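You operate a simulated robot arm through the tools that you are given. There is no shell and no other tool. Be economical: measure what you need, move in short steps, check, and stop when the job is done.

You are at the controls of a simulated two-armed robot. One attempt, no reset.

## Task
Pick up the green filter with one hand, pass it to the other hand and put it on the top of the side table. Put the pink buffing pad on the top of the wooden bench away on the top of the fit-out bench. Do these in any order. Set down upright: green filter.

It is judged by the outcome, as a careful person would: the job done as asked, and still so three seconds after it is handed in. It fails if anything else is knocked over, pushed out of place, dropped, spilled or broken.

## Robot
Two 7-joint arms with two-finger parallel grippers on one trunk, on a base that drives. Base frame: it is fixed to the floor where the robot stands at the start and does not move with it; the origin is under the middle of the robot, x ahead of it, y to its left, z up; the surface under the hand at the start is at about z = 0.653. Units: m, degrees, N and s.
The left shoulder is at the start at [0.02, 0.17, 1.153], the right one opposite. With the tool pointing down near the work surface each hand reaches from about 0.1 to 0.62 m from the robot's upright axis, wherever it stands, measured 20 degrees to its own side. Places, roughly: pink buffing pad (8x6x5 cm) [-8.2, -3.3, 0.9]; top of the fit-out bench [2.7, -1.8, 0.9]; top of the side table (148x24 cm) [-1.04, 1.64, 0.78]. Payload 3.8 kg a hand.
The TCP of each hand is the grasp point between the finger pads, 0.03 m short of the fingertips. In the tool frame z runs along the fingers and y along their closing line. Largest opening 0.11 m; finger width 0.02, thickness 0.01; the body of the gripper, 0.048 by 0.112 m, starts 0.055 m behind the TCP.
Orientation is told as [roll, pitch, yaw] about the base's x, y, z axes, in that order, counted from this pose: with the fingers straight down and closing along the base's y, the tool's x points along the base's -x, its y along +y and its z along -z.

## Interface
- The arms move only by the tool drive_tool. It takes "left_increments", "right_increments" or both (then of equal length, played together; a hand with none holds still); each is a list of rows, each an object of numbers (a shift or turn left out is 0, a gripper value left out holds the last): "x", "y", "z": the shift along the tool's x, y, z in units of 400 mm (1.0 is 400 mm); "wx", "wy", "wz": the turn, a rotation vector about the tool's x, y, z in units of 60 degrees (1.0 is 60 degrees); "claw": the gripper command, from -1 (shut) to 1 (fully open), values between in proportion. In form: [{"x": .., "y": .., "z": .., "wx": .., "wy": .., "wz": .., "claw": ..}, ...]. A call has 1 to 12 rows; each row is the pose to reach, as a shift and turn from the pose commanded when the call began, along the tool's axes at that moment. A call with a number of a shift or a turn outside -1 to 1 is refused whole. Each row takes 0.2 s and may step no farther than 0.05 m and 8.6 degrees from the row before; otherwise, or with a gripper value out of range, the whole call is refused. Where a pose cannot be reached the arm comes as near as it can. A force on the tool above 40 N (or 10 N above the force at the start of the call, whichever is more), or a blocked arm, ends the call early, and 0.2 s more pass. Each finger travels about 0.072 m/s and halts on what it meets, pressing with about 43 N; the grip force reading is that of the motor and also rises with nothing between the fingers. The clock runs only during rows and for 0.2 s after the last one: add rows that repeat a pose to give the fingers time. The reply holds the time, the measured pose of the TCP, the force on the tool along the base axes, the opening and the grip force, in the units named above and with some noise, with the torque about the TCP (base axes, N m) and any sound that the robot's microphone picked up.
- Cameras (640 x 400 px; columns grow to the right, rows downward): "scene" is now at [0.0936, -0.0105, 1.3241]; the picture's right is [-0.17, -0.98, 0.00], its down [-0.54, 0.10, -0.84] and it looks along [0.82, -0.15, -0.55] (base axes); focal length 249 px, centre (320, 200). "left" rides on the left gripper at [0.072, -0.017, -0.103] in its tool frame; the picture's right is [0.23, 0.97, 0.00], its down [-0.76, 0.18, -0.62] and it looks along [-0.61, 0.14, 0.78] (tool axes); focal length 222 px, centre (320, 200). "right" rides on the right gripper at [0.072, 0.017, -0.103] in its tool frame; the picture's right is [-0.23, 0.97, 0.00], its down [-0.76, -0.18, -0.62] and it looks along [-0.61, -0.14, 0.78] (tool axes); focal length 222 px, centre (320, 200). There is no depth. A picture from a camera that has moved, and an enlarged one, comes with that camera's place and axes in the base frame and with its lens. The place of the scene camera against the robot may be out by one fixed shift of up to 0.025 m in any direction.
- capture(camera): a new picture of that camera. The clock stands still meanwhile.
- lift_body(by): slides the trunk up (or, below 0, down) by that many m; the arms and the scene camera ride with it, the base frame stays. It gives what a move gives, with no picture.
- base_move(legs): drives the robot by 1 to 6 legs, each [ahead, turn to the left] in m and degrees, along the robot's own axes; the way and the turn of a leg run together, so that a leg with both is an arc; at most 1.5 m and 180 degrees a leg. The arms and the cameras ride along, it lands a little off, and it stops where it bumps. It gives what a move gives.
- pan_tilt(pan, tilt): turns the head with the scene camera to pan (to the left, within 80 degrees either way) and tilt (down, from -29 to 69), counted from straight ahead of the robot. It gives what a move gives.
- enlarge(camera, box): a new picture of the part [left, top, right, bottom] of that camera's present view, enlarged. The clock stands still meanwhile.
- close_job(): hands the job in; it is judged then, once.

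Work in short steps. Places have to be worked out from the pictures, the camera data and where the tool is seen: move nearer, look again, correct. Check each grasp and each placing, and mend what went wrong. You have 165 turns and 130 pictures in all, those below and enlarged ones among them. Open the grippers and draw the arms clear of the work before you hand the job in, unless the task says otherwise; then end with one line.

The tools are called after "Emit:" as a command line: name --argument value ..., lists and objects as JSON in quotes. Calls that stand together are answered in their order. drive_tool: Moves the arms, as the interface text tells. Its arguments: {"type":"object","properties":{"left_increments":{"type":"array"},"right_increments":{"type":"array"}},"required":[]} The other tools are called the same way: lift_body (by) slides the trunk up or down; base_move (legs) drives the base; pan_tilt (pan, tilt) turns the head that bears the scene camera; capture (camera) takes a picture; enlarge (camera, box) takes an enlarged picture of a part of a camera's view; close_job () hands the job in.

At the start:

```text
time: 0.0
left_tcp_pos: [0.4728, 0.1168, 1.0373]
left_ee_rot: [-0.1, 0.0, 0.0]
left_wrist_force: [-0.4, -0.3, 0.3]
left_torque: [0.0, 0.0, 0.0]
left_finger_gap: 0.11
left_gripper_force: 0.2
right_tcp_pos: [0.4558, -0.3593, 1.0405]
right_ee_rot: [0.0, 0.0, 0.0]
right_wrist_force: [-0.2, 0.1, -0.1]
right_torque: [0.02, -0.02, -0.02]
right_finger_gap: 0.1101
right_gripper_force: 0.1
trunk travel left (down, up): [-0.25, 0.32]
robot x, y, heading: [-0.0009, 0.0011, 0.1]
head pan, tilt: [-10.1, 33.4]
```

scene: 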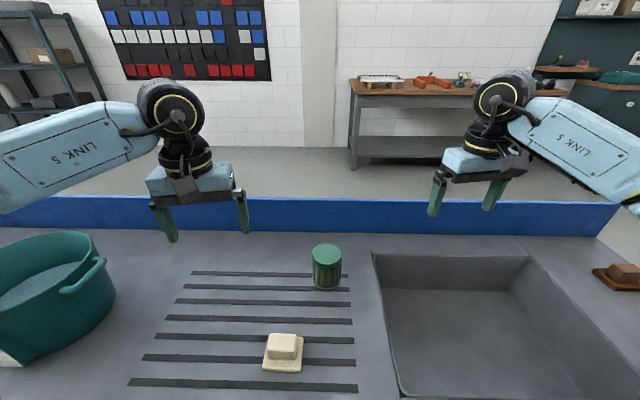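
right: 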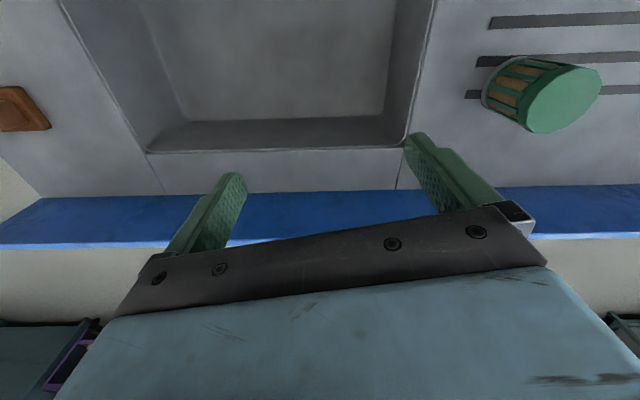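
left: 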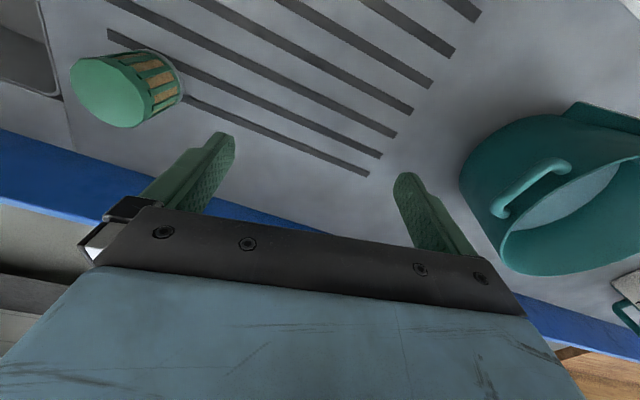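

The three views together put the filter at about [0.507, -0.107], with its top near z=0.89 and the counter near z=0.80. I plan to pick it low with the right hand tilted forward and have the left hand take it from above. First I move the right hand behind the filter while tilting it.

Emit:
drive_tool --right_increments '[{"x": 0.022, "y": 0.079, "z": 0.0, "wy": -0.115, "claw": 1}, {"x": 0.044, "y": 0.158, "z": 0.0, "wy": -0.23}, {"x": 0.066, "y": 0.236, "z": 0.02, "wy": -0.344}, {"x": 0.088, "y": 0.315, "z": 0.04, "wy": -0.459}, {"x": 0.11, "y": 0.394, "z": 0.06, "wy": -0.573}, {"x": 0.132, "y": 0.473, "z": 0.08, "wy": -0.688}, {"x": 0.154, "y": 0.551, "z": 0.1, "wy": -0.802}, {"x": 0.175, "y": 0.63, "z": 0.125, "wy": -0.917}, {"x": 0.175, "y": 0.63, "z": 0.125, "wy": -0.917}]'

Emit:
capture --camera "right"

Emit:
capture --camera "scene"

Emit:
capture --camera "left"

```text
time: 2.0
left_tcp_pos: [0.4709, 0.1162, 1.0377]
left_ee_rot: [0.0, 0.1, 0.0]
left_wrist_force: [-0.1, -0.5, -0.6]
left_torque: [-0.03, 0.01, 0.02]
left_finger_gap: 0.1097
left_gripper_force: 0.0
right_tcp_pos: [0.387, -0.109, 0.9896]
right_ee_rot: [0.1, -55.1, -0.2]
right_wrist_force: [0.2, -0.4, -0.3]
right_torque: [0.01, -0.02, -0.01]
right_finger_gap: 0.1098
right_gripper_force: 0.1
trunk travel left (down, up): [-0.25, 0.32]
robot x, y, heading: [-0.0026, 0.001, 0.1]
head pan, tilt: [-10.1, 33.4]
```

```text
126 pictures are left
camera right: at [0.2608, -0.0926, 0.9901], right [0.13, 0.97, 0.19], down [-0.08, -0.18, 0.98], along [0.99, -0.14, 0.05], focal length 222 px, centre (320, 200)
```

right: 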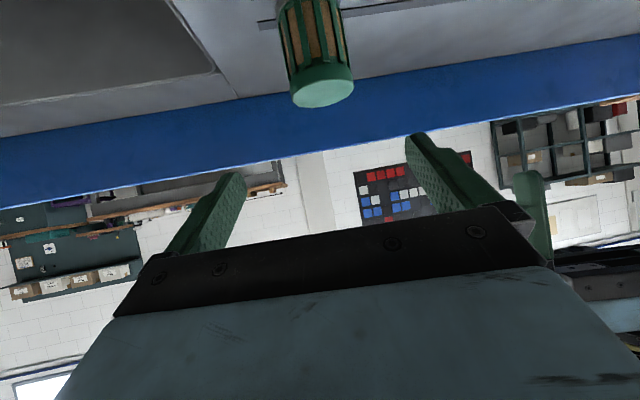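

```text
125 pictures are left
camera scene: at [0.0936, -0.0109, 1.3241], right [-0.17, -0.98, 0.0], down [-0.54, 0.1, -0.84], along [0.82, -0.15, -0.55], focal length 249 px, centre (320, 200)
```

scene: 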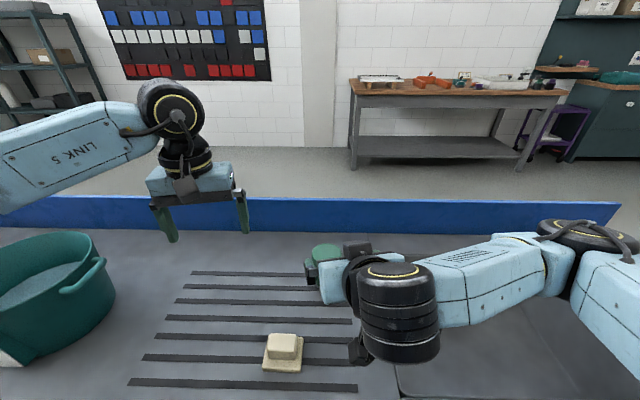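

```text
124 pictures are left
camera left: at [0.4003, 0.1001, 1.1412], right [-0.23, 0.97, 0.0], down [0.76, 0.18, 0.62], along [0.61, 0.14, -0.78], focal length 222 px, centre (320, 200)
```

left: 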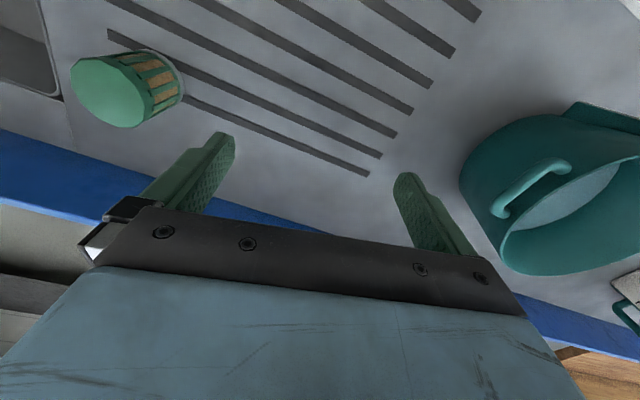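

The right camera view agrees: filter at about [0.505, -0.103], 6.7 cm wide, top at 0.89, base near 0.797. I lower the tilted hand behind it to z≈0.84.

Emit:
drive_tool --right_increments '[{"x": 0.077, "y": 0.003, "z": 0.054}, {"x": 0.154, "y": 0.006, "z": 0.108}, {"x": 0.23, "y": 0.009, "z": 0.161}, {"x": 0.307, "y": 0.0125, "z": 0.215}, {"x": 0.307, "y": 0.0125, "z": 0.215}]'

Emit:
capture --camera "right"

Emit:
capture --camera "left"

```text
time: 3.2
left_tcp_pos: [0.4711, 0.1167, 1.0375]
left_ee_rot: [0.1, 0.0, 0.1]
left_wrist_force: [0.7, -0.7, 0.1]
left_torque: [-0.02, 0.01, 0.02]
left_finger_gap: 0.1099
left_gripper_force: 0.1
right_tcp_pos: [0.3878, -0.1056, 0.8406]
right_ee_rot: [0.0, -55.0, 0.0]
right_wrist_force: [-0.2, 0.5, 0.8]
right_torque: [0.02, -0.01, 0.03]
right_finger_gap: 0.1102
right_gripper_force: 0.2
trunk travel left (down, up): [-0.25, 0.32]
robot x, y, heading: [-0.0009, 0.0002, 0.2]
head pan, tilt: [-10.1, 33.4]
```

```text
123 pictures are left
camera right: at [0.2614, -0.0879, 0.8392], right [0.13, 0.97, 0.19], down [-0.07, -0.18, 0.98], along [0.99, -0.14, 0.05], focal length 222 px, centre (320, 200)
```

right: 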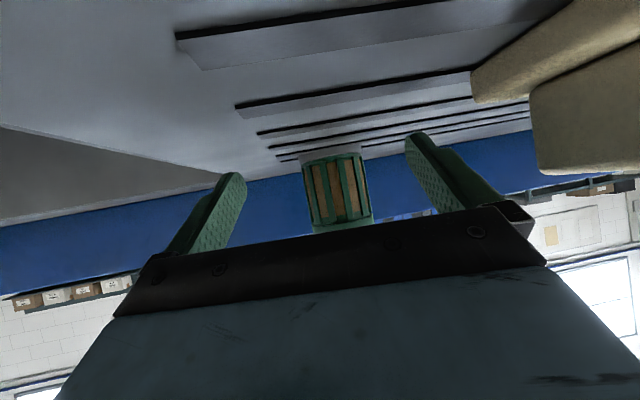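

```text
122 pictures are left
camera left: at [0.4002, 0.1001, 1.1412], right [-0.23, 0.97, 0.0], down [0.76, 0.18, 0.62], along [0.61, 0.14, -0.78], focal length 222 px, centre (320, 200)
```

left: 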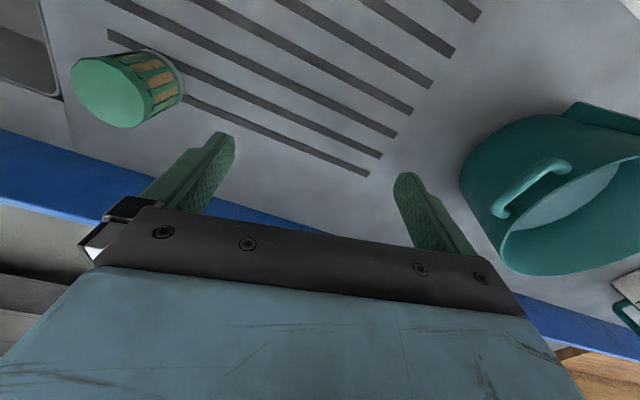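

The counter is at z≈0.80 and the filter is centred at y≈-0.100 between the open fingers. I go straight ahead 0.109 m.

Emit:
drive_tool --right_increments '[{"x": -0.041, "y": 0.0125, "z": 0.055}, {"x": -0.082, "y": 0.0125, "z": 0.11}, {"x": -0.122, "y": 0.0125, "z": 0.164}, {"x": -0.163, "y": 0.0125, "z": 0.219}, {"x": -0.163, "y": 0.0125, "z": 0.219}]'

Emit:
capture --camera "right"

Emit:
capture --camera "left"

```text
time: 4.4
left_tcp_pos: [0.4729, 0.1171, 1.0383]
left_ee_rot: [-0.1, 0.0, 0.0]
left_wrist_force: [-0.5, 0.1, -0.2]
left_torque: [-0.02, 0.02, 0.0]
left_finger_gap: 0.1101
left_gripper_force: 0.0
right_tcp_pos: [0.4962, -0.0991, 0.844]
right_ee_rot: [0.1, -54.9, 0.1]
right_wrist_force: [-0.7, 1.0, 0.4]
right_torque: [-0.02, -0.02, 0.0]
right_finger_gap: 0.1103
right_gripper_force: 0.1
trunk travel left (down, up): [-0.25, 0.32]
robot x, y, heading: [0.0012, 0.003, -0.2]
head pan, tilt: [-10.1, 33.4]
```

```text
121 pictures are left
camera right: at [0.3698, -0.0832, 0.8443], right [0.13, 0.97, 0.19], down [-0.07, -0.18, 0.98], along [0.99, -0.14, 0.05], focal length 222 px, centre (320, 200)
```

right: 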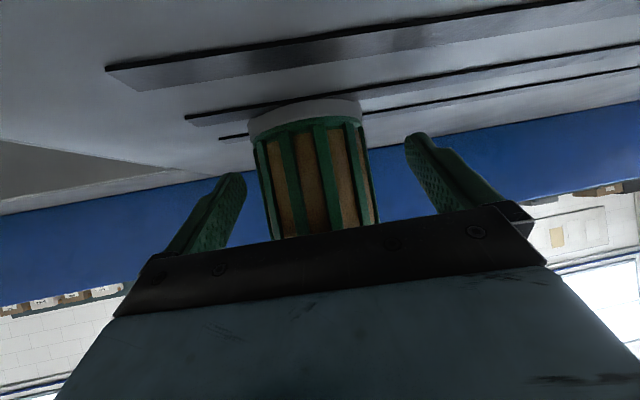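

```text
120 pictures are left
camera left: at [0.4002, 0.1005, 1.1411], right [-0.23, 0.97, 0.0], down [0.76, 0.18, 0.62], along [0.61, 0.14, -0.78], focal length 222 px, centre (320, 200)
```

left: 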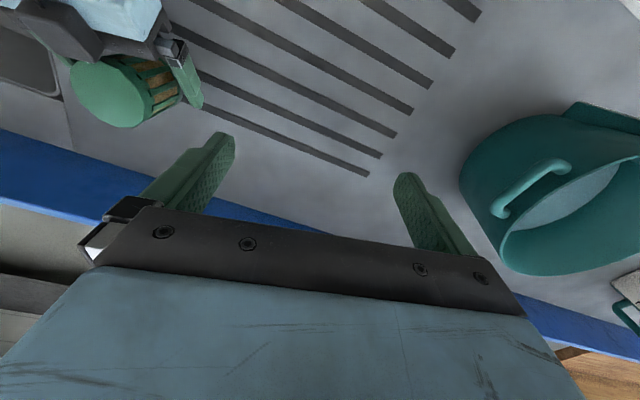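

The filter sits between the fingers and has not moved. I close the right hand.

Emit:
drive_tool --right_increments '[{"claw": 0.2}, {"claw": -0.4}, {"claw": -1}, {"claw": -1}, {"claw": -1}]'

Emit:
capture --camera "right"

```text
time: 5.6
left_tcp_pos: [0.4725, 0.1165, 1.0367]
left_ee_rot: [0.0, 0.0, 0.0]
left_wrist_force: [0.0, -0.3, 0.3]
left_torque: [0.0, 0.01, -0.03]
left_finger_gap: 0.11
left_gripper_force: 0.1
right_tcp_pos: [0.496, -0.1006, 0.8438]
right_ee_rot: [0.0, -55.0, 0.0]
right_wrist_force: [0.7, 0.4, 0.9]
right_torque: [0.0, -0.02, -0.01]
right_finger_gap: 0.0651
right_gripper_force: 42.9
trunk travel left (down, up): [-0.25, 0.32]
robot x, y, heading: [-0.0006, 0.0042, 0.1]
head pan, tilt: [-10.1, 33.4]
```

```text
119 pictures are left
camera right: at [0.3696, -0.0833, 0.8442], right [0.13, 0.97, 0.19], down [-0.07, -0.18, 0.98], along [0.99, -0.14, 0.05], focal length 222 px, centre (320, 200)
```

right: 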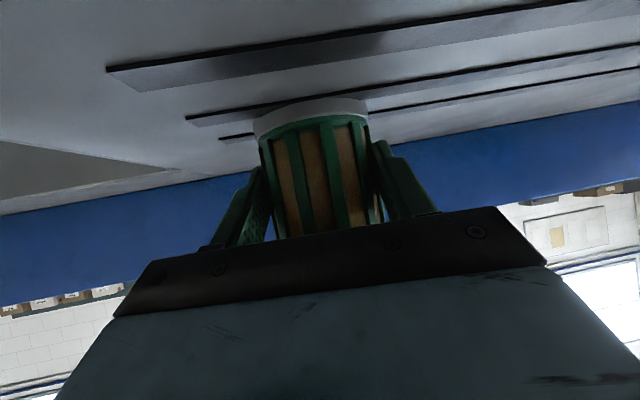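

Gripped at 65 mm. I lift it 0.12 m straight up and raise the left hand out of the way at the same time.

Emit:
drive_tool --right_increments '[{"x": -0.03, "z": -0.021}, {"x": -0.1, "z": -0.07}, {"x": -0.173, "z": -0.121}, {"x": -0.246, "z": -0.172}, {"x": -0.246, "z": -0.172}]' --left_increments '[{"z": -0.06, "claw": 1}, {"z": -0.12}, {"z": -0.18}, {"z": -0.225}, {"z": -0.225}]'

Emit:
capture --camera "left"

Emit:
capture --camera "scene"

```text
time: 6.8
left_tcp_pos: [0.4728, 0.1166, 1.1281]
left_ee_rot: [0.0, 0.0, 0.1]
left_wrist_force: [0.7, 0.4, 0.3]
left_torque: [0.02, 0.01, -0.01]
left_finger_gap: 0.1101
left_gripper_force: 0.0
right_tcp_pos: [0.4937, -0.0973, 0.9612]
right_ee_rot: [-0.1, -55.0, 0.1]
right_wrist_force: [-1.4, -0.7, -1.4]
right_torque: [-0.01, 0.04, 0.02]
right_finger_gap: 0.0653
right_gripper_force: 42.9
trunk travel left (down, up): [-0.25, 0.32]
robot x, y, heading: [0.0006, -0.0014, 0.1]
head pan, tilt: [-10.1, 33.4]
```

```text
118 pictures are left
camera left: at [0.401, 0.1008, 1.2314], right [-0.23, 0.97, 0.0], down [0.76, 0.18, 0.62], along [0.61, 0.14, -0.78], focal length 222 px, centre (320, 200)
```

left: 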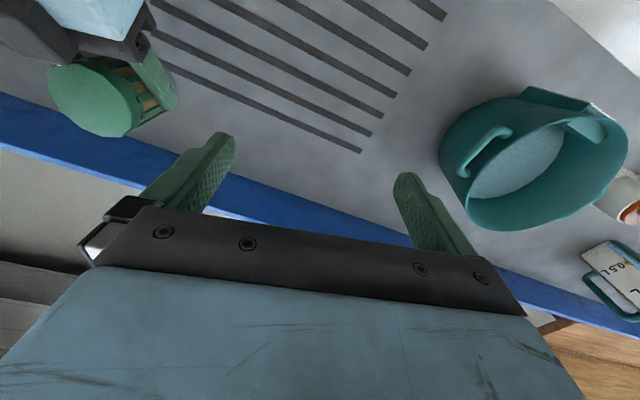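

```text
117 pictures are left
camera scene: at [0.094, -0.0105, 1.324], right [-0.17, -0.98, 0.0], down [-0.54, 0.1, -0.83], along [0.82, -0.15, -0.55], focal length 249 px, centre (320, 200)
```

scene: 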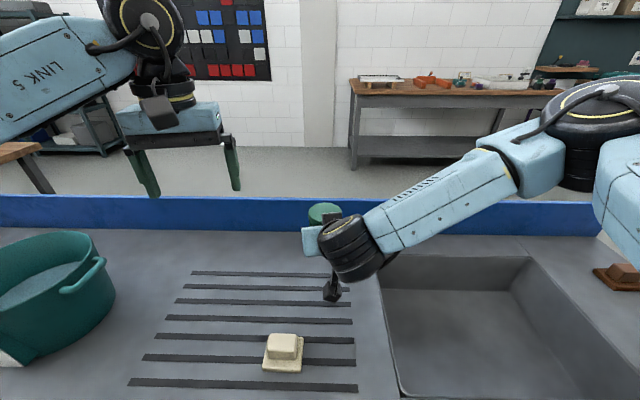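

The filter is held upright with its top near z≈1.005 and its axis at about [0.505, -0.10]. I move the left hand above it, keeping height.

Emit:
drive_tool --left_increments '[{"x": -0.0165, "y": -0.108}, {"x": -0.033, "y": -0.216}, {"x": -0.0495, "y": -0.324}, {"x": -0.066, "y": -0.432}, {"x": -0.0825, "y": -0.54}, {"x": -0.0825, "y": -0.54}]'

Emit:
capture --camera "left"

Emit:
capture --camera "scene"

```text
time: 8.2
left_tcp_pos: [0.5064, -0.0989, 1.1289]
left_ee_rot: [0.0, 0.1, 0.1]
left_wrist_force: [-0.3, -0.2, 0.0]
left_torque: [-0.03, 0.03, 0.01]
left_finger_gap: 0.11
left_gripper_force: 0.1
right_tcp_pos: [0.4944, -0.097, 0.9633]
right_ee_rot: [-0.1, -55.0, 0.0]
right_wrist_force: [-0.3, -0.3, -1.4]
right_torque: [0.01, 0.05, -0.03]
right_finger_gap: 0.0651
right_gripper_force: 43.0
trunk travel left (down, up): [-0.25, 0.32]
robot x, y, heading: [0.0017, -0.0007, 0.1]
head pan, tilt: [-10.1, 33.4]
```

```text
116 pictures are left
camera left: at [0.4347, -0.1147, 1.2319], right [-0.23, 0.97, 0.0], down [0.76, 0.18, 0.62], along [0.61, 0.14, -0.78], focal length 222 px, centre (320, 200)
```

left: 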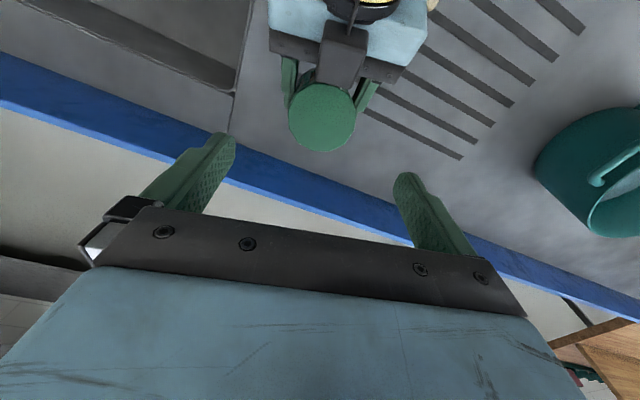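

```text
115 pictures are left
camera scene: at [0.0941, -0.0093, 1.3241], right [-0.17, -0.98, 0.0], down [-0.54, 0.1, -0.83], along [0.82, -0.15, -0.55], focal length 249 px, centre (320, 200)
```

scene: 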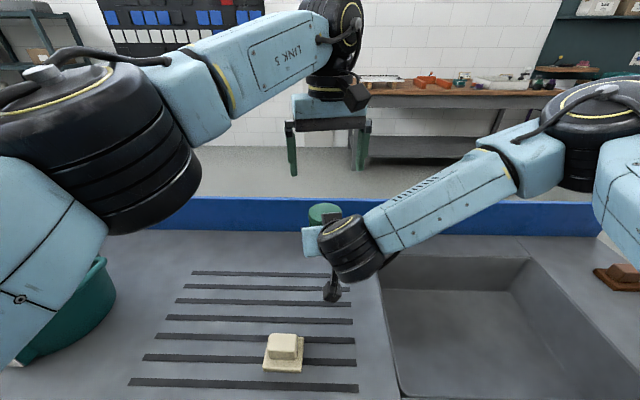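

There is a dark block on top of the right gripper near the filter's rear edge, so I look closer before lowering.

Emit:
enlarge --camera "left" --box '[240, 0, 440, 170]'

Emit:
enlarge --camera "scene" --box '[250, 80, 410, 310]'

```text
2.35 times, centred on (340, 85) of left
camera zoom: at [0.4347, -0.1147, 1.2319], right [-0.23, 0.97, 0.0], down [0.76, 0.18, 0.62], along [0.61, 0.14, -0.78], focal length 523 px, centre (273, 471)
```

zoom: 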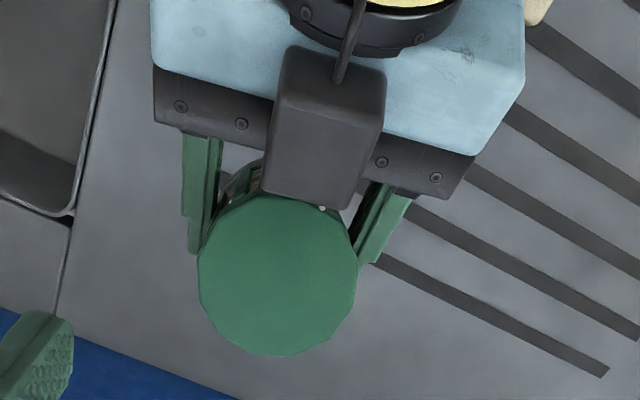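

```text
1.74 times, centred on (330, 195) of scene
camera zoom: at [0.0941, -0.0093, 1.3241], right [-0.17, -0.98, 0.0], down [-0.54, 0.1, -0.83], along [0.82, -0.15, -0.55], focal length 432 px, centre (303, 209)
```

zoom: 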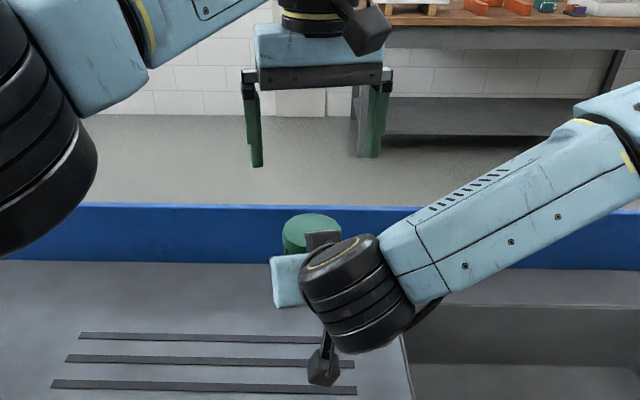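

The block's top is near z≈1.05 and ends at x≈0.472, which leaves a little room. I lower the left hand slightly forward of the filter axis, first to z≈1.03, and look.

Emit:
drive_tool --left_increments '[{"x": -0.0125, "y": 0.005, "z": 0.08}, {"x": -0.0125, "y": 0.005, "z": 0.16}, {"x": -0.0125, "y": 0.005, "z": 0.245}, {"x": -0.0125, "y": 0.005, "z": 0.245}]'

Emit:
capture --camera "left"

Emit:
enlarge --camera "scene" --box '[250, 100, 410, 310]'

```text
time: 9.2
left_tcp_pos: [0.5093, -0.0983, 1.0299]
left_ee_rot: [0.1, 0.0, 0.0]
left_wrist_force: [-0.5, -0.6, 0.4]
left_torque: [0.01, 0.02, -0.03]
left_finger_gap: 0.11
left_gripper_force: 0.0
right_tcp_pos: [0.493, -0.0984, 0.9633]
right_ee_rot: [0.1, -55.0, 0.0]
right_wrist_force: [0.9, 0.4, -2.3]
right_torque: [0.01, 0.02, 0.01]
right_finger_gap: 0.0649
right_gripper_force: 42.9
trunk travel left (down, up): [-0.25, 0.32]
robot x, y, heading: [0.0007, 0.0056, 0.1]
head pan, tilt: [-10.1, 33.4]
```

```text
112 pictures are left
camera left: at [0.4372, -0.1148, 1.1341], right [-0.23, 0.97, 0.0], down [0.76, 0.18, 0.62], along [0.61, 0.14, -0.78], focal length 222 px, centre (320, 200)
```

left: 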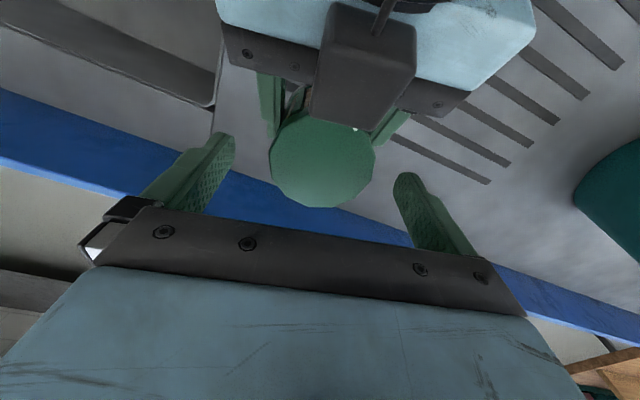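

```text
1.90 times, centred on (330, 205) of scene
camera zoom: at [0.0935, -0.0107, 1.3241], right [-0.17, -0.98, 0.0], down [-0.54, 0.1, -0.84], along [0.82, -0.15, -0.55], focal length 474 px, centre (301, 190)
```

zoom: 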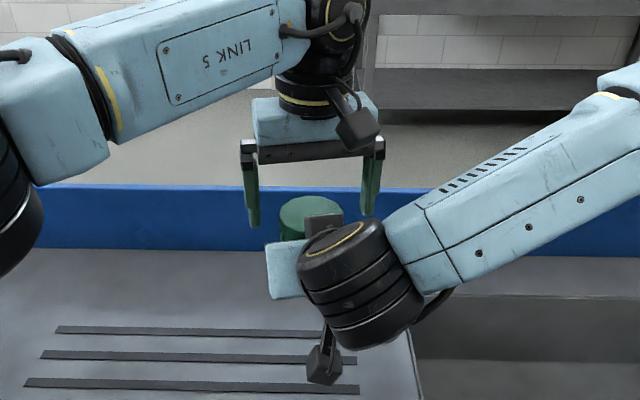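

The left fingers are centred on the filter, top at z≈1.006, and triangulation puts the block at z≈1.045, below the left palm's final height. I lower 22 mm more so the left fingertips stop just above the right fingers.

Emit:
drive_tool --left_increments '[{"z": 0.03}, {"z": 0.055}, {"z": 0.055}]'

Emit:
capture --camera "left"

Emit:
enlarge --camera "scene" --box '[250, 100, 410, 310]'

```text
time: 10.0
left_tcp_pos: [0.5094, -0.098, 1.0085]
left_ee_rot: [0.0, 0.0, 0.1]
left_wrist_force: [-0.4, -0.1, -0.1]
left_torque: [-0.02, -0.01, 0.0]
left_finger_gap: 0.1102
left_gripper_force: 0.0
right_tcp_pos: [0.4939, -0.0969, 0.9625]
right_ee_rot: [0.0, -55.0, 0.1]
right_wrist_force: [-0.4, -0.1, -1.7]
right_torque: [-0.05, 0.01, 0.01]
right_finger_gap: 0.0652
right_gripper_force: 42.3
trunk travel left (down, up): [-0.25, 0.32]
robot x, y, heading: [0.0004, 0.0023, -0.1]
head pan, tilt: [-10.1, 33.4]
```

```text
110 pictures are left
camera left: at [0.4376, -0.1143, 1.1123], right [-0.23, 0.97, 0.0], down [0.76, 0.18, 0.62], along [0.61, 0.14, -0.78], focal length 222 px, centre (320, 200)
```

left: 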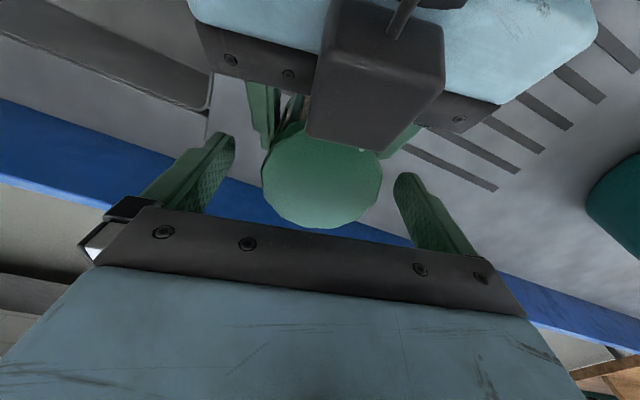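

```text
1.90 times, centred on (330, 205) of scene
camera zoom: at [0.0937, -0.0106, 1.3241], right [-0.17, -0.98, 0.0], down [-0.54, 0.1, -0.84], along [0.82, -0.15, -0.55], focal length 474 px, centre (301, 190)
```

zoom: 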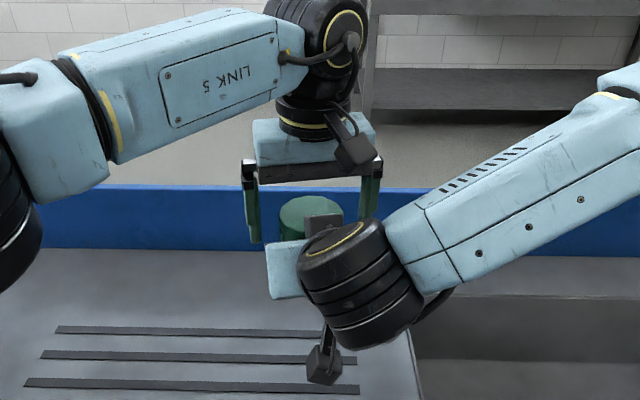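

Clear of everything. I close the left hand while the right still holds.

Emit:
drive_tool --left_increments '[{"claw": 0.4}, {"claw": -0.3}, {"claw": -1}, {"claw": -1}, {"claw": -1}]'

Emit:
capture --camera "left"

```text
time: 11.2
left_tcp_pos: [0.509, -0.0987, 1.0081]
left_ee_rot: [0.1, 0.0, 0.1]
left_wrist_force: [1.3, 3.1, -0.2]
left_torque: [0.11, -0.06, -0.08]
left_finger_gap: 0.0629
left_gripper_force: 43.2
right_tcp_pos: [0.4944, -0.0982, 0.9642]
right_ee_rot: [0.0, -55.1, 0.0]
right_wrist_force: [-0.7, -3.3, -0.8]
right_torque: [-0.01, 0.01, 0.06]
right_finger_gap: 0.0653
right_gripper_force: 42.4
trunk travel left (down, up): [-0.25, 0.32]
robot x, y, heading: [-0.0063, -0.0019, -0.0]
head pan, tilt: [-10.1, 33.4]
```

```text
108 pictures are left
camera left: at [0.4377, -0.1142, 1.1123], right [-0.23, 0.97, 0.0], down [0.76, 0.18, 0.62], along [0.61, 0.14, -0.78], focal length 222 px, centre (320, 200)
```

left: 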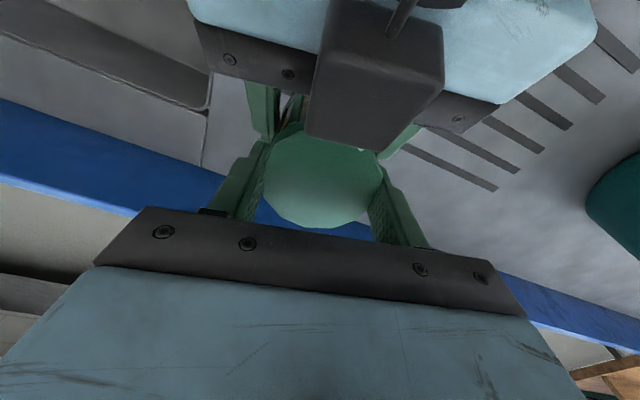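

The left hand holds at 63 mm. I open the right hand.

Emit:
drive_tool --right_increments '[{"claw": 0.2}, {"claw": 1}, {"claw": 1}, {"claw": 1}]'

Emit:
capture --camera "left"

```text
time: 12.2
left_tcp_pos: [0.5094, -0.0989, 1.0099]
left_ee_rot: [0.0, 0.0, 0.0]
left_wrist_force: [0.8, -0.1, 0.0]
left_torque: [0.02, 0.01, 0.02]
left_finger_gap: 0.0629
left_gripper_force: 42.9
right_tcp_pos: [0.4935, -0.0977, 0.9622]
right_ee_rot: [0.0, -54.9, 0.0]
right_wrist_force: [-0.8, 0.4, -0.8]
right_torque: [-0.01, 0.0, 0.01]
right_finger_gap: 0.1099
right_gripper_force: 0.1
trunk travel left (down, up): [-0.25, 0.32]
robot x, y, heading: [-0.0005, -0.0015, 0.0]
head pan, tilt: [-10.1, 33.4]
```

```text
107 pictures are left
camera left: at [0.4375, -0.1144, 1.1123], right [-0.23, 0.97, 0.0], down [0.76, 0.18, 0.62], along [0.61, 0.14, -0.78], focal length 222 px, centre (320, 200)
```

left: 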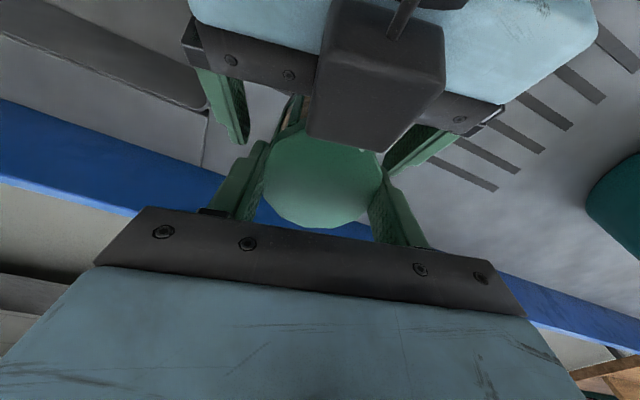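

The filter stays in the left hand. I retreat the right hand backward and slightly down, so its block stays under the left camera.

Emit:
drive_tool --right_increments '[{"x": 0.078, "z": -0.068}, {"x": 0.156, "z": -0.135}, {"x": 0.234, "z": -0.203}, {"x": 0.234, "z": -0.203}]'

Emit:
capture --camera "scene"

Emit:
capture --camera "right"

```text
time: 13.2
left_tcp_pos: [0.5093, -0.098, 1.0098]
left_ee_rot: [0.0, 0.1, 0.0]
left_wrist_force: [0.2, 0.1, -0.3]
left_torque: [0.02, 0.01, 0.01]
left_finger_gap: 0.0623
left_gripper_force: 42.5
right_tcp_pos: [0.3743, -0.0983, 0.934]
right_ee_rot: [-0.1, -55.0, 0.0]
right_wrist_force: [0.2, -0.1, 0.3]
right_torque: [-0.01, 0.0, 0.03]
right_finger_gap: 0.1101
right_gripper_force: 0.1
trunk travel left (down, up): [-0.25, 0.32]
robot x, y, heading: [0.0012, 0.0003, 0.0]
head pan, tilt: [-10.1, 33.4]
```

```text
106 pictures are left
camera scene: at [0.0939, -0.0107, 1.3241], right [-0.17, -0.98, 0.0], down [-0.54, 0.1, -0.83], along [0.82, -0.15, -0.55], focal length 249 px, centre (320, 200)
```

scene: 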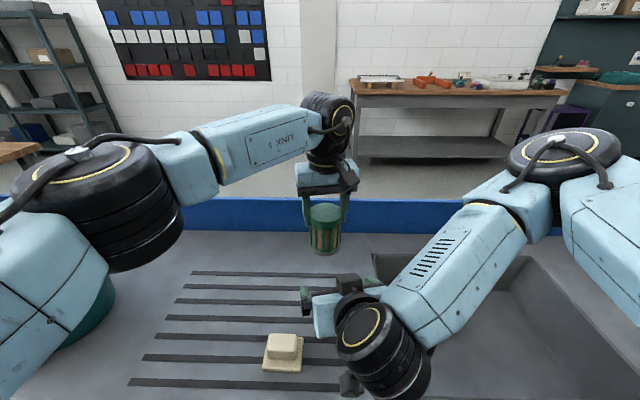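

```text
105 pictures are left
camera right: at [0.2489, -0.0812, 0.9361], right [0.13, 0.97, 0.19], down [-0.07, -0.18, 0.98], along [0.99, -0.14, 0.05], focal length 222 px, centre (320, 200)
```

right: 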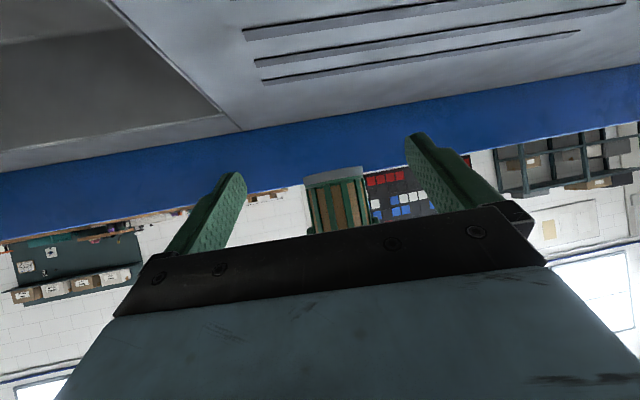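

The handover is complete and the right hand is clear. I move the right hand out to its own side with the fingers down again, then raise and draw back the left hand with the filter.

Emit:
drive_tool --right_increments '[{"y": -0.08, "x": -0.01, "z": -0.007}, {"y": -0.17, "x": -0.03, "z": -0.02, "wy": 0.115}, {"y": -0.25, "x": -0.06, "z": -0.04, "wy": 0.23}, {"y": -0.33, "x": -0.09, "z": -0.06, "wy": 0.345}, {"y": -0.41, "x": -0.12, "z": -0.08, "wy": 0.46}, {"y": -0.5, "x": -0.15, "z": -0.1, "wy": 0.575}, {"y": -0.5, "x": -0.18, "z": -0.12, "wy": 0.69}, {"y": -0.5, "x": -0.205, "z": -0.143, "wy": 0.805}, {"y": -0.5, "x": -0.205, "z": -0.143, "wy": 0.917}, {"y": -0.5, "x": -0.205, "z": -0.143, "wy": 0.917}]' --left_increments '[{}, {}, {}, {"z": -0.06}, {"x": 0.02, "y": 0.08, "z": -0.12}, {"x": 0.06, "y": 0.16, "z": -0.18}, {"x": 0.11, "y": 0.25, "z": -0.21}, {"x": 0.16, "y": 0.34, "z": -0.23}, {"x": 0.21, "y": 0.42, "z": -0.25}, {"x": 0.25, "y": 0.5, "z": -0.25}]'

Emit:
capture --camera "scene"

Emit:
pan_tilt --pan 80 --tilt 20

Emit:
capture --camera "scene"

```text
time: 15.4
left_tcp_pos: [0.4088, 0.1034, 1.1049]
left_ee_rot: [0.0, 0.1, 0.1]
left_wrist_force: [0.0, -0.2, -0.6]
left_torque: [-0.02, 0.0, 0.02]
left_finger_gap: 0.0622
left_gripper_force: 43.3
right_tcp_pos: [0.3738, -0.298, 1.0337]
right_ee_rot: [0.0, 0.0, 0.1]
right_wrist_force: [-1.1, 0.5, -1.2]
right_torque: [0.01, 0.01, -0.03]
right_finger_gap: 0.1098
right_gripper_force: 0.0
right hand out of reach, approached as far as the arm can: row 2, 3
trunk travel left (down, up): [-0.25, 0.32]
robot x, y, heading: [-0.0035, 0.0008, -0.2]
head pan, tilt: [-10.1, 33.4]
```

```text
104 pictures are left
camera scene: at [0.0931, -0.0097, 1.3242], right [-0.17, -0.98, 0.0], down [-0.54, 0.1, -0.84], along [0.82, -0.15, -0.55], focal length 249 px, centre (320, 200)
```

scene: 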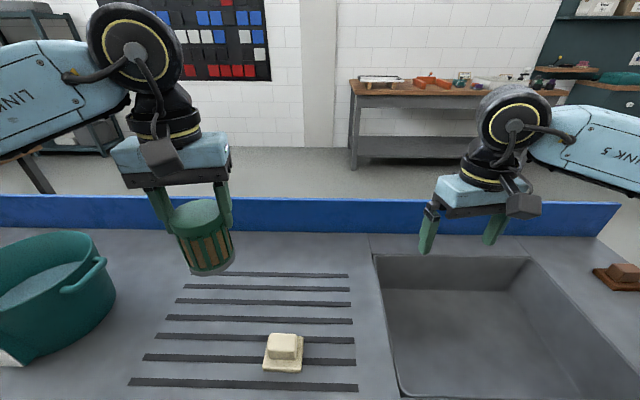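

```text
time: 17.1
left_tcp_pos: [0.4098, 0.1021, 1.1053]
left_ee_rot: [0.0, 0.0, 0.1]
left_wrist_force: [0.0, -0.3, -1.2]
left_torque: [0.01, 0.01, 0.0]
left_finger_gap: 0.0626
left_gripper_force: 43.1
right_tcp_pos: [0.3744, -0.2988, 1.0338]
right_ee_rot: [0.0, 0.0, 0.0]
right_wrist_force: [0.2, -0.1, -0.3]
right_torque: [0.01, 0.01, 0.02]
right_finger_gap: 0.11
right_gripper_force: 0.1
trunk travel left (down, up): [-0.25, 0.32]
robot x, y, heading: [-0.0012, -0.0011, -0.2]
head pan, tilt: [80.0, 20.0]
```

```text
103 pictures are left
camera scene: at [0.0224, 0.0967, 1.3454], right [0.98, -0.17, 0.0], down [-0.06, -0.34, -0.94], along [0.16, 0.93, -0.34], focal length 249 px, centre (320, 200)
```

scene: 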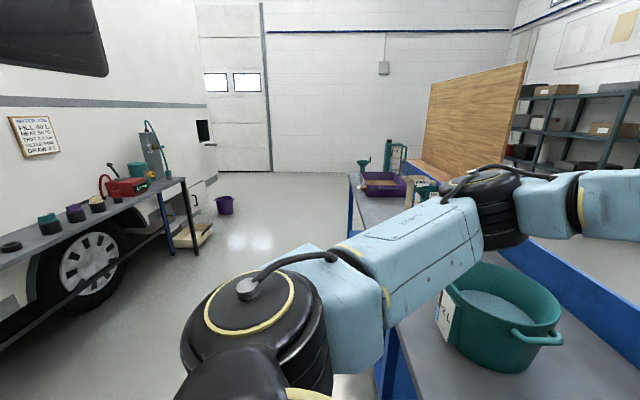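

The side table looks to run mainly along y, beside the van, with its front facing +x. I check the right side before driving.

Emit:
pan_tilt --pan -80 --tilt 20

Emit:
capture --camera "scene"

```text
time: 19.5
left_tcp_pos: [0.4097, 0.102, 1.1063]
left_ee_rot: [0.0, 0.0, 0.0]
left_wrist_force: [0.7, -0.5, -1.8]
left_torque: [0.01, 0.01, -0.02]
left_finger_gap: 0.0624
left_gripper_force: 43.1
right_tcp_pos: [0.3738, -0.2988, 1.0338]
right_ee_rot: [0.0, -0.1, 0.1]
right_wrist_force: [-0.9, 0.4, -0.6]
right_torque: [-0.01, -0.02, -0.03]
right_finger_gap: 0.1101
right_gripper_force: 0.0
trunk travel left (down, up): [-0.25, 0.32]
robot x, y, heading: [0.0018, -0.0076, 0.3]
head pan, tilt: [-80.0, 20.0]
```

```text
102 pictures are left
camera scene: at [0.0224, -0.0867, 1.3454], right [-0.98, -0.17, 0.0], down [-0.06, 0.34, -0.94], along [0.16, -0.93, -0.34], focal length 249 px, centre (320, 200)
```

scene: 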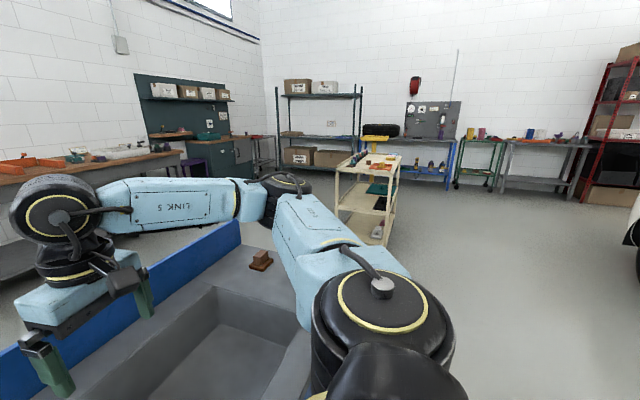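

I back off the counter half a metre and turn left 90°.

Emit:
base_move --legs '[[-0.5, 0]]'

Emit:
base_move --legs '[[0, 100]]'

Emit:
pan_tilt --pan 40 --tilt 25

Emit:
capture --camera "scene"

```text
time: 22.5
left_tcp_pos: [-0.0905, 0.1003, 1.1054]
left_ee_rot: [0.0, 0.0, -0.3]
left_wrist_force: [-1.1, -0.3, -0.9]
left_torque: [-0.02, 0.0, 0.01]
left_finger_gap: 0.0622
left_gripper_force: 43.0
right_tcp_pos: [-0.1283, -0.2992, 1.034]
right_ee_rot: [0.0, 0.1, -0.3]
right_wrist_force: [-0.5, 0.2, 0.1]
right_torque: [0.0, -0.03, -0.01]
right_finger_gap: 0.1098
right_gripper_force: 0.0
trunk travel left (down, up): [-0.25, 0.32]
robot x, y, heading: [-0.5014, 0.0004, -0.3]
head pan, tilt: [-80.0, 20.0]
```

```text
time: 27.1
left_tcp_pos: [-0.6669, 0.3896, 1.1052]
left_ee_rot: [0.1, 0.0, 99.2]
left_wrist_force: [0.5, 0.6, -1.4]
left_torque: [-0.02, 0.0, -0.04]
left_finger_gap: 0.0624
left_gripper_force: 43.2
right_tcp_pos: [-0.2664, 0.4189, 1.0332]
right_ee_rot: [0.0, 0.1, 99.2]
right_wrist_force: [0.1, -0.6, -0.2]
right_torque: [0.03, 0.04, -0.03]
right_finger_gap: 0.11
right_gripper_force: 0.0
trunk travel left (down, up): [-0.25, 0.32]
robot x, y, heading: [-0.5035, -0.0009, 99.1]
head pan, tilt: [-80.0, 20.0]
```

```text
time: 29.1
left_tcp_pos: [-0.6669, 0.3886, 1.1055]
left_ee_rot: [0.0, 0.0, 99.2]
left_wrist_force: [-0.7, -0.7, -1.8]
left_torque: [0.0, 0.0, -0.03]
left_finger_gap: 0.0623
left_gripper_force: 43.2
right_tcp_pos: [-0.266, 0.4191, 1.0325]
right_ee_rot: [0.0, 0.0, 99.2]
right_wrist_force: [0.7, 0.1, 0.3]
right_torque: [-0.02, 0.02, 0.04]
right_finger_gap: 0.1102
right_gripper_force: 0.0
trunk travel left (down, up): [-0.25, 0.32]
robot x, y, heading: [-0.4995, -0.0019, 99.4]
head pan, tilt: [40.0, 25.0]
```

```text
101 pictures are left
camera scene: at [-0.589, 0.0872, 1.3373], right [0.65, 0.76, 0.0], down [0.32, -0.28, -0.91], along [-0.69, 0.59, -0.42], focal length 249 px, centre (320, 200)
```

scene: 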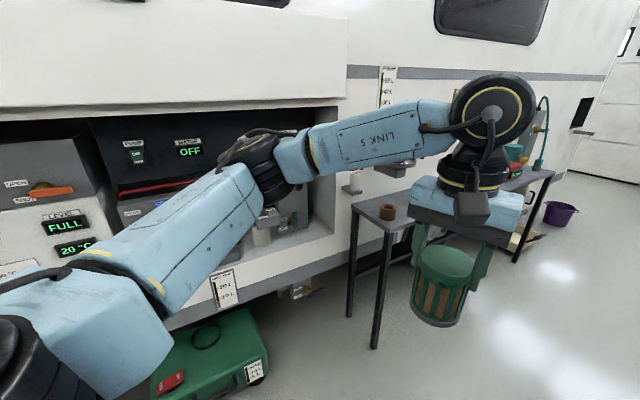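

The table runs along a heading of about 77°, from its near end at about [-1.21, 0.92] to its far end at about [-0.87, 2.36], with small items spaced along it. I drive alongside it and turn to face it.

Emit:
base_move --legs '[[0, -5], [1.2, 0], [0, 72]]'

Emit:
pan_tilt --pan 0 --tilt 40

Emit:
capture --camera "scene"

Emit:
capture --camera "left"

Emit:
capture --camera "right"

```text
time: 38.9
left_tcp_pos: [-1.015, 1.187, 1.1051]
left_ee_rot: [0.0, 0.1, 168.3]
left_wrist_force: [0.3, 0.5, -1.0]
left_torque: [0.02, 0.0, -0.02]
left_finger_gap: 0.0625
left_gripper_force: 43.1
right_tcp_pos: [-0.8993, 1.5719, 1.0342]
right_ee_rot: [0.0, 0.0, 168.3]
right_wrist_force: [-0.1, -0.4, 0.1]
right_torque: [0.0, 0.03, 0.0]
right_finger_gap: 0.11
right_gripper_force: 0.1
trunk travel left (down, up): [-0.25, 0.32]
robot x, y, heading: [-0.5913, 1.2039, 168.1]
head pan, tilt: [40.0, 25.0]
```

```text
time: 39.9
left_tcp_pos: [-1.0152, 1.1873, 1.1052]
left_ee_rot: [0.0, -0.1, 168.4]
left_wrist_force: [0.6, -0.1, -2.2]
left_torque: [0.02, -0.01, 0.0]
left_finger_gap: 0.0623
left_gripper_force: 43.0
right_tcp_pos: [-0.8993, 1.5732, 1.0329]
right_ee_rot: [-0.1, 0.0, 168.3]
right_wrist_force: [-0.9, 0.6, 0.1]
right_torque: [0.03, 0.0, 0.0]
right_finger_gap: 0.11
right_gripper_force: 0.0
trunk travel left (down, up): [-0.25, 0.32]
robot x, y, heading: [-0.5917, 1.2035, 168.2]
head pan, tilt: [0.0, 40.0]
```

```text
100 pictures are left
camera scene: at [-0.7122, 1.2302, 1.314], right [0.2, 0.98, 0.0], down [0.63, -0.13, -0.77], along [-0.75, 0.15, -0.64], focal length 249 px, centre (320, 200)
```

scene: 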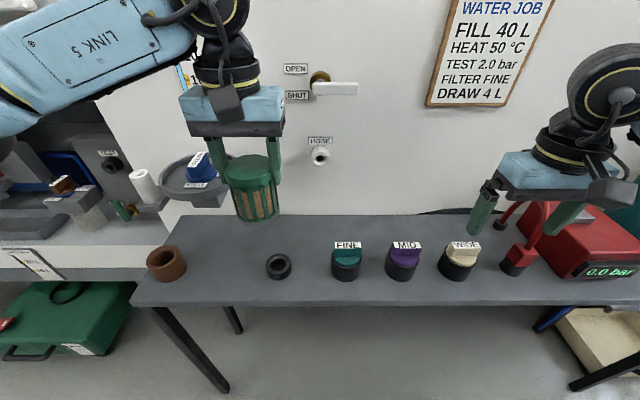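

```text
99 pictures are left
camera left: at [-0.9409, 1.1895, 1.2088], right [0.03, -1.0, 0.0], down [-0.78, -0.02, 0.62], along [-0.62, -0.02, -0.78], focal length 222 px, centre (320, 200)
```

left: 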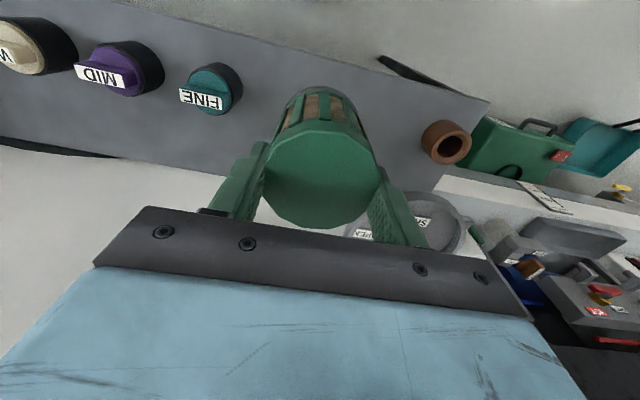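

```text
98 pictures are left
camera right: at [-0.8319, 1.541, 1.1374], right [-0.42, -0.91, 0.0], down [-0.71, 0.33, 0.62], along [-0.57, 0.26, -0.78], focal length 222 px, centre (320, 200)
```

right: 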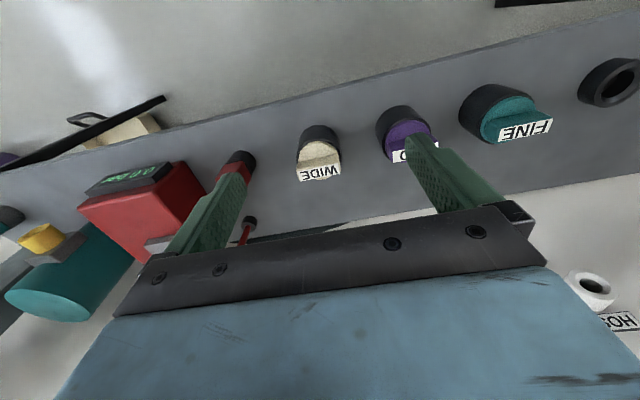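

There is a clear spot between the brown ring at about [-1.15, 0.92] and the black ring at about [-1.08, 1.20]. I move the filter over [-1.12, 1.08] at the present height.

Emit:
drive_tool --left_increments '[{"x": -0.05, "y": 0.079}, {"x": -0.1, "y": 0.158}, {"x": -0.15, "y": 0.237}, {"x": -0.203, "y": 0.315}, {"x": -0.203, "y": 0.315, "z": 0.1}, {"x": -0.203, "y": 0.315, "z": 0.2}, {"x": -0.203, "y": 0.315, "z": 0.3}, {"x": -0.203, "y": 0.315, "z": 0.3}]'

Emit:
capture --camera "scene"

Emit:
capture --camera "left"

```text
time: 41.1
left_tcp_pos: [-1.1228, 1.0797, 1.0934]
left_ee_rot: [-0.5, -1.0, 168.5]
left_wrist_force: [1.5, -1.7, 6.5]
left_torque: [0.12, -0.26, -0.05]
left_finger_gap: 0.0626
left_gripper_force: 43.3
right_tcp_pos: [-0.9004, 1.5729, 1.0336]
right_ee_rot: [0.0, 0.0, 168.3]
right_wrist_force: [-0.1, -0.8, 1.0]
right_torque: [-0.01, -0.02, -0.03]
right_finger_gap: 0.1101
right_gripper_force: 0.0
trunk travel left (down, up): [-0.25, 0.32]
robot x, y, heading: [-0.5919, 1.2034, 168.5]
head pan, tilt: [0.0, 40.0]
stopped in row 5 (left hand): the force on the tool passed its limit at 62 N (the readings are from after the stop); the commanded pose is now the measured one
```

```text
97 pictures are left
camera scene: at [-0.7124, 1.2303, 1.314], right [0.2, 0.98, 0.0], down [0.63, -0.13, -0.77], along [-0.75, 0.16, -0.64], focal length 249 px, centre (320, 200)
```

scene: 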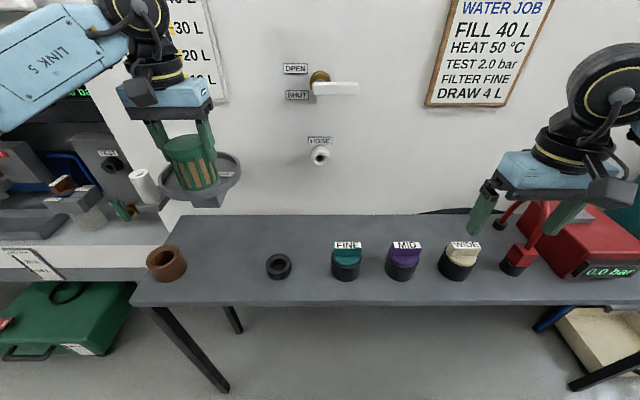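

```text
96 pictures are left
camera left: at [-1.047, 1.0815, 1.1954], right [0.03, -1.0, -0.01], down [-0.77, -0.03, 0.64], along [-0.64, -0.01, -0.77], focal length 222 px, centre (320, 200)
```

left: 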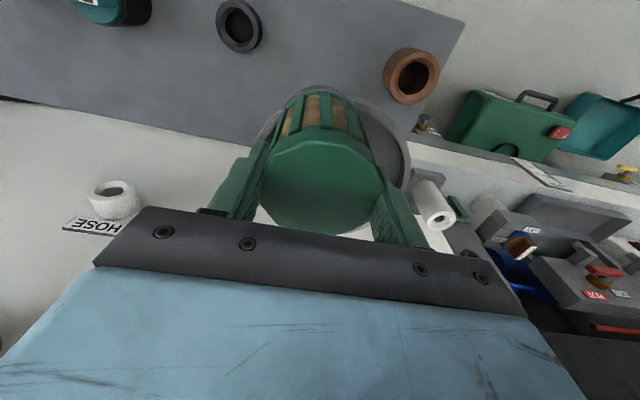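

The filter came down onto a round tray that stands here above the table. I lift straight back up and look.

Emit:
drive_tool --left_increments '[{"z": -0.05}, {"z": -0.125}, {"z": -0.2}, {"z": -0.2}]'

Emit:
enlarge --camera "scene" --box '[80, 60, 320, 290]'

Emit:
capture --camera "left"

```text
time: 42.1
left_tcp_pos: [-1.123, 1.0778, 1.1725]
left_ee_rot: [-0.4, -0.9, 168.5]
left_wrist_force: [0.0, 0.4, -2.0]
left_torque: [0.01, 0.02, 0.02]
left_finger_gap: 0.0626
left_gripper_force: 42.9
right_tcp_pos: [-0.8994, 1.5722, 1.033]
right_ee_rot: [0.0, -0.1, 168.3]
right_wrist_force: [-0.3, -0.2, 0.6]
right_torque: [0.01, 0.03, 0.01]
right_finger_gap: 0.1099
right_gripper_force: 0.1
trunk travel left (down, up): [-0.25, 0.32]
robot x, y, heading: [-0.5962, 1.2048, 168.3]
head pan, tilt: [0.0, 40.0]
```

```text
1.74 times, centred on (200, 175) of scene
camera zoom: at [-0.7126, 1.2301, 1.314], right [0.2, 0.98, 0.0], down [0.63, -0.13, -0.77], along [-0.75, 0.16, -0.64], focal length 432 px, centre (529, 244)
```

zoom: 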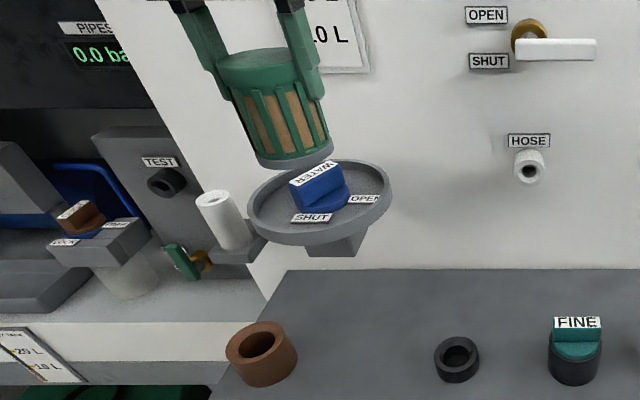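

```text
94 pictures are left
camera left: at [-1.0463, 1.08, 1.2757], right [0.03, -1.0, -0.01], down [-0.77, -0.03, 0.64], along [-0.64, -0.01, -0.77], focal length 222 px, centre (320, 200)
```

left: 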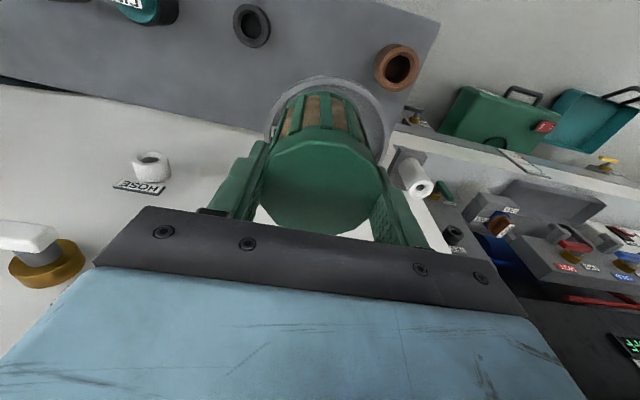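

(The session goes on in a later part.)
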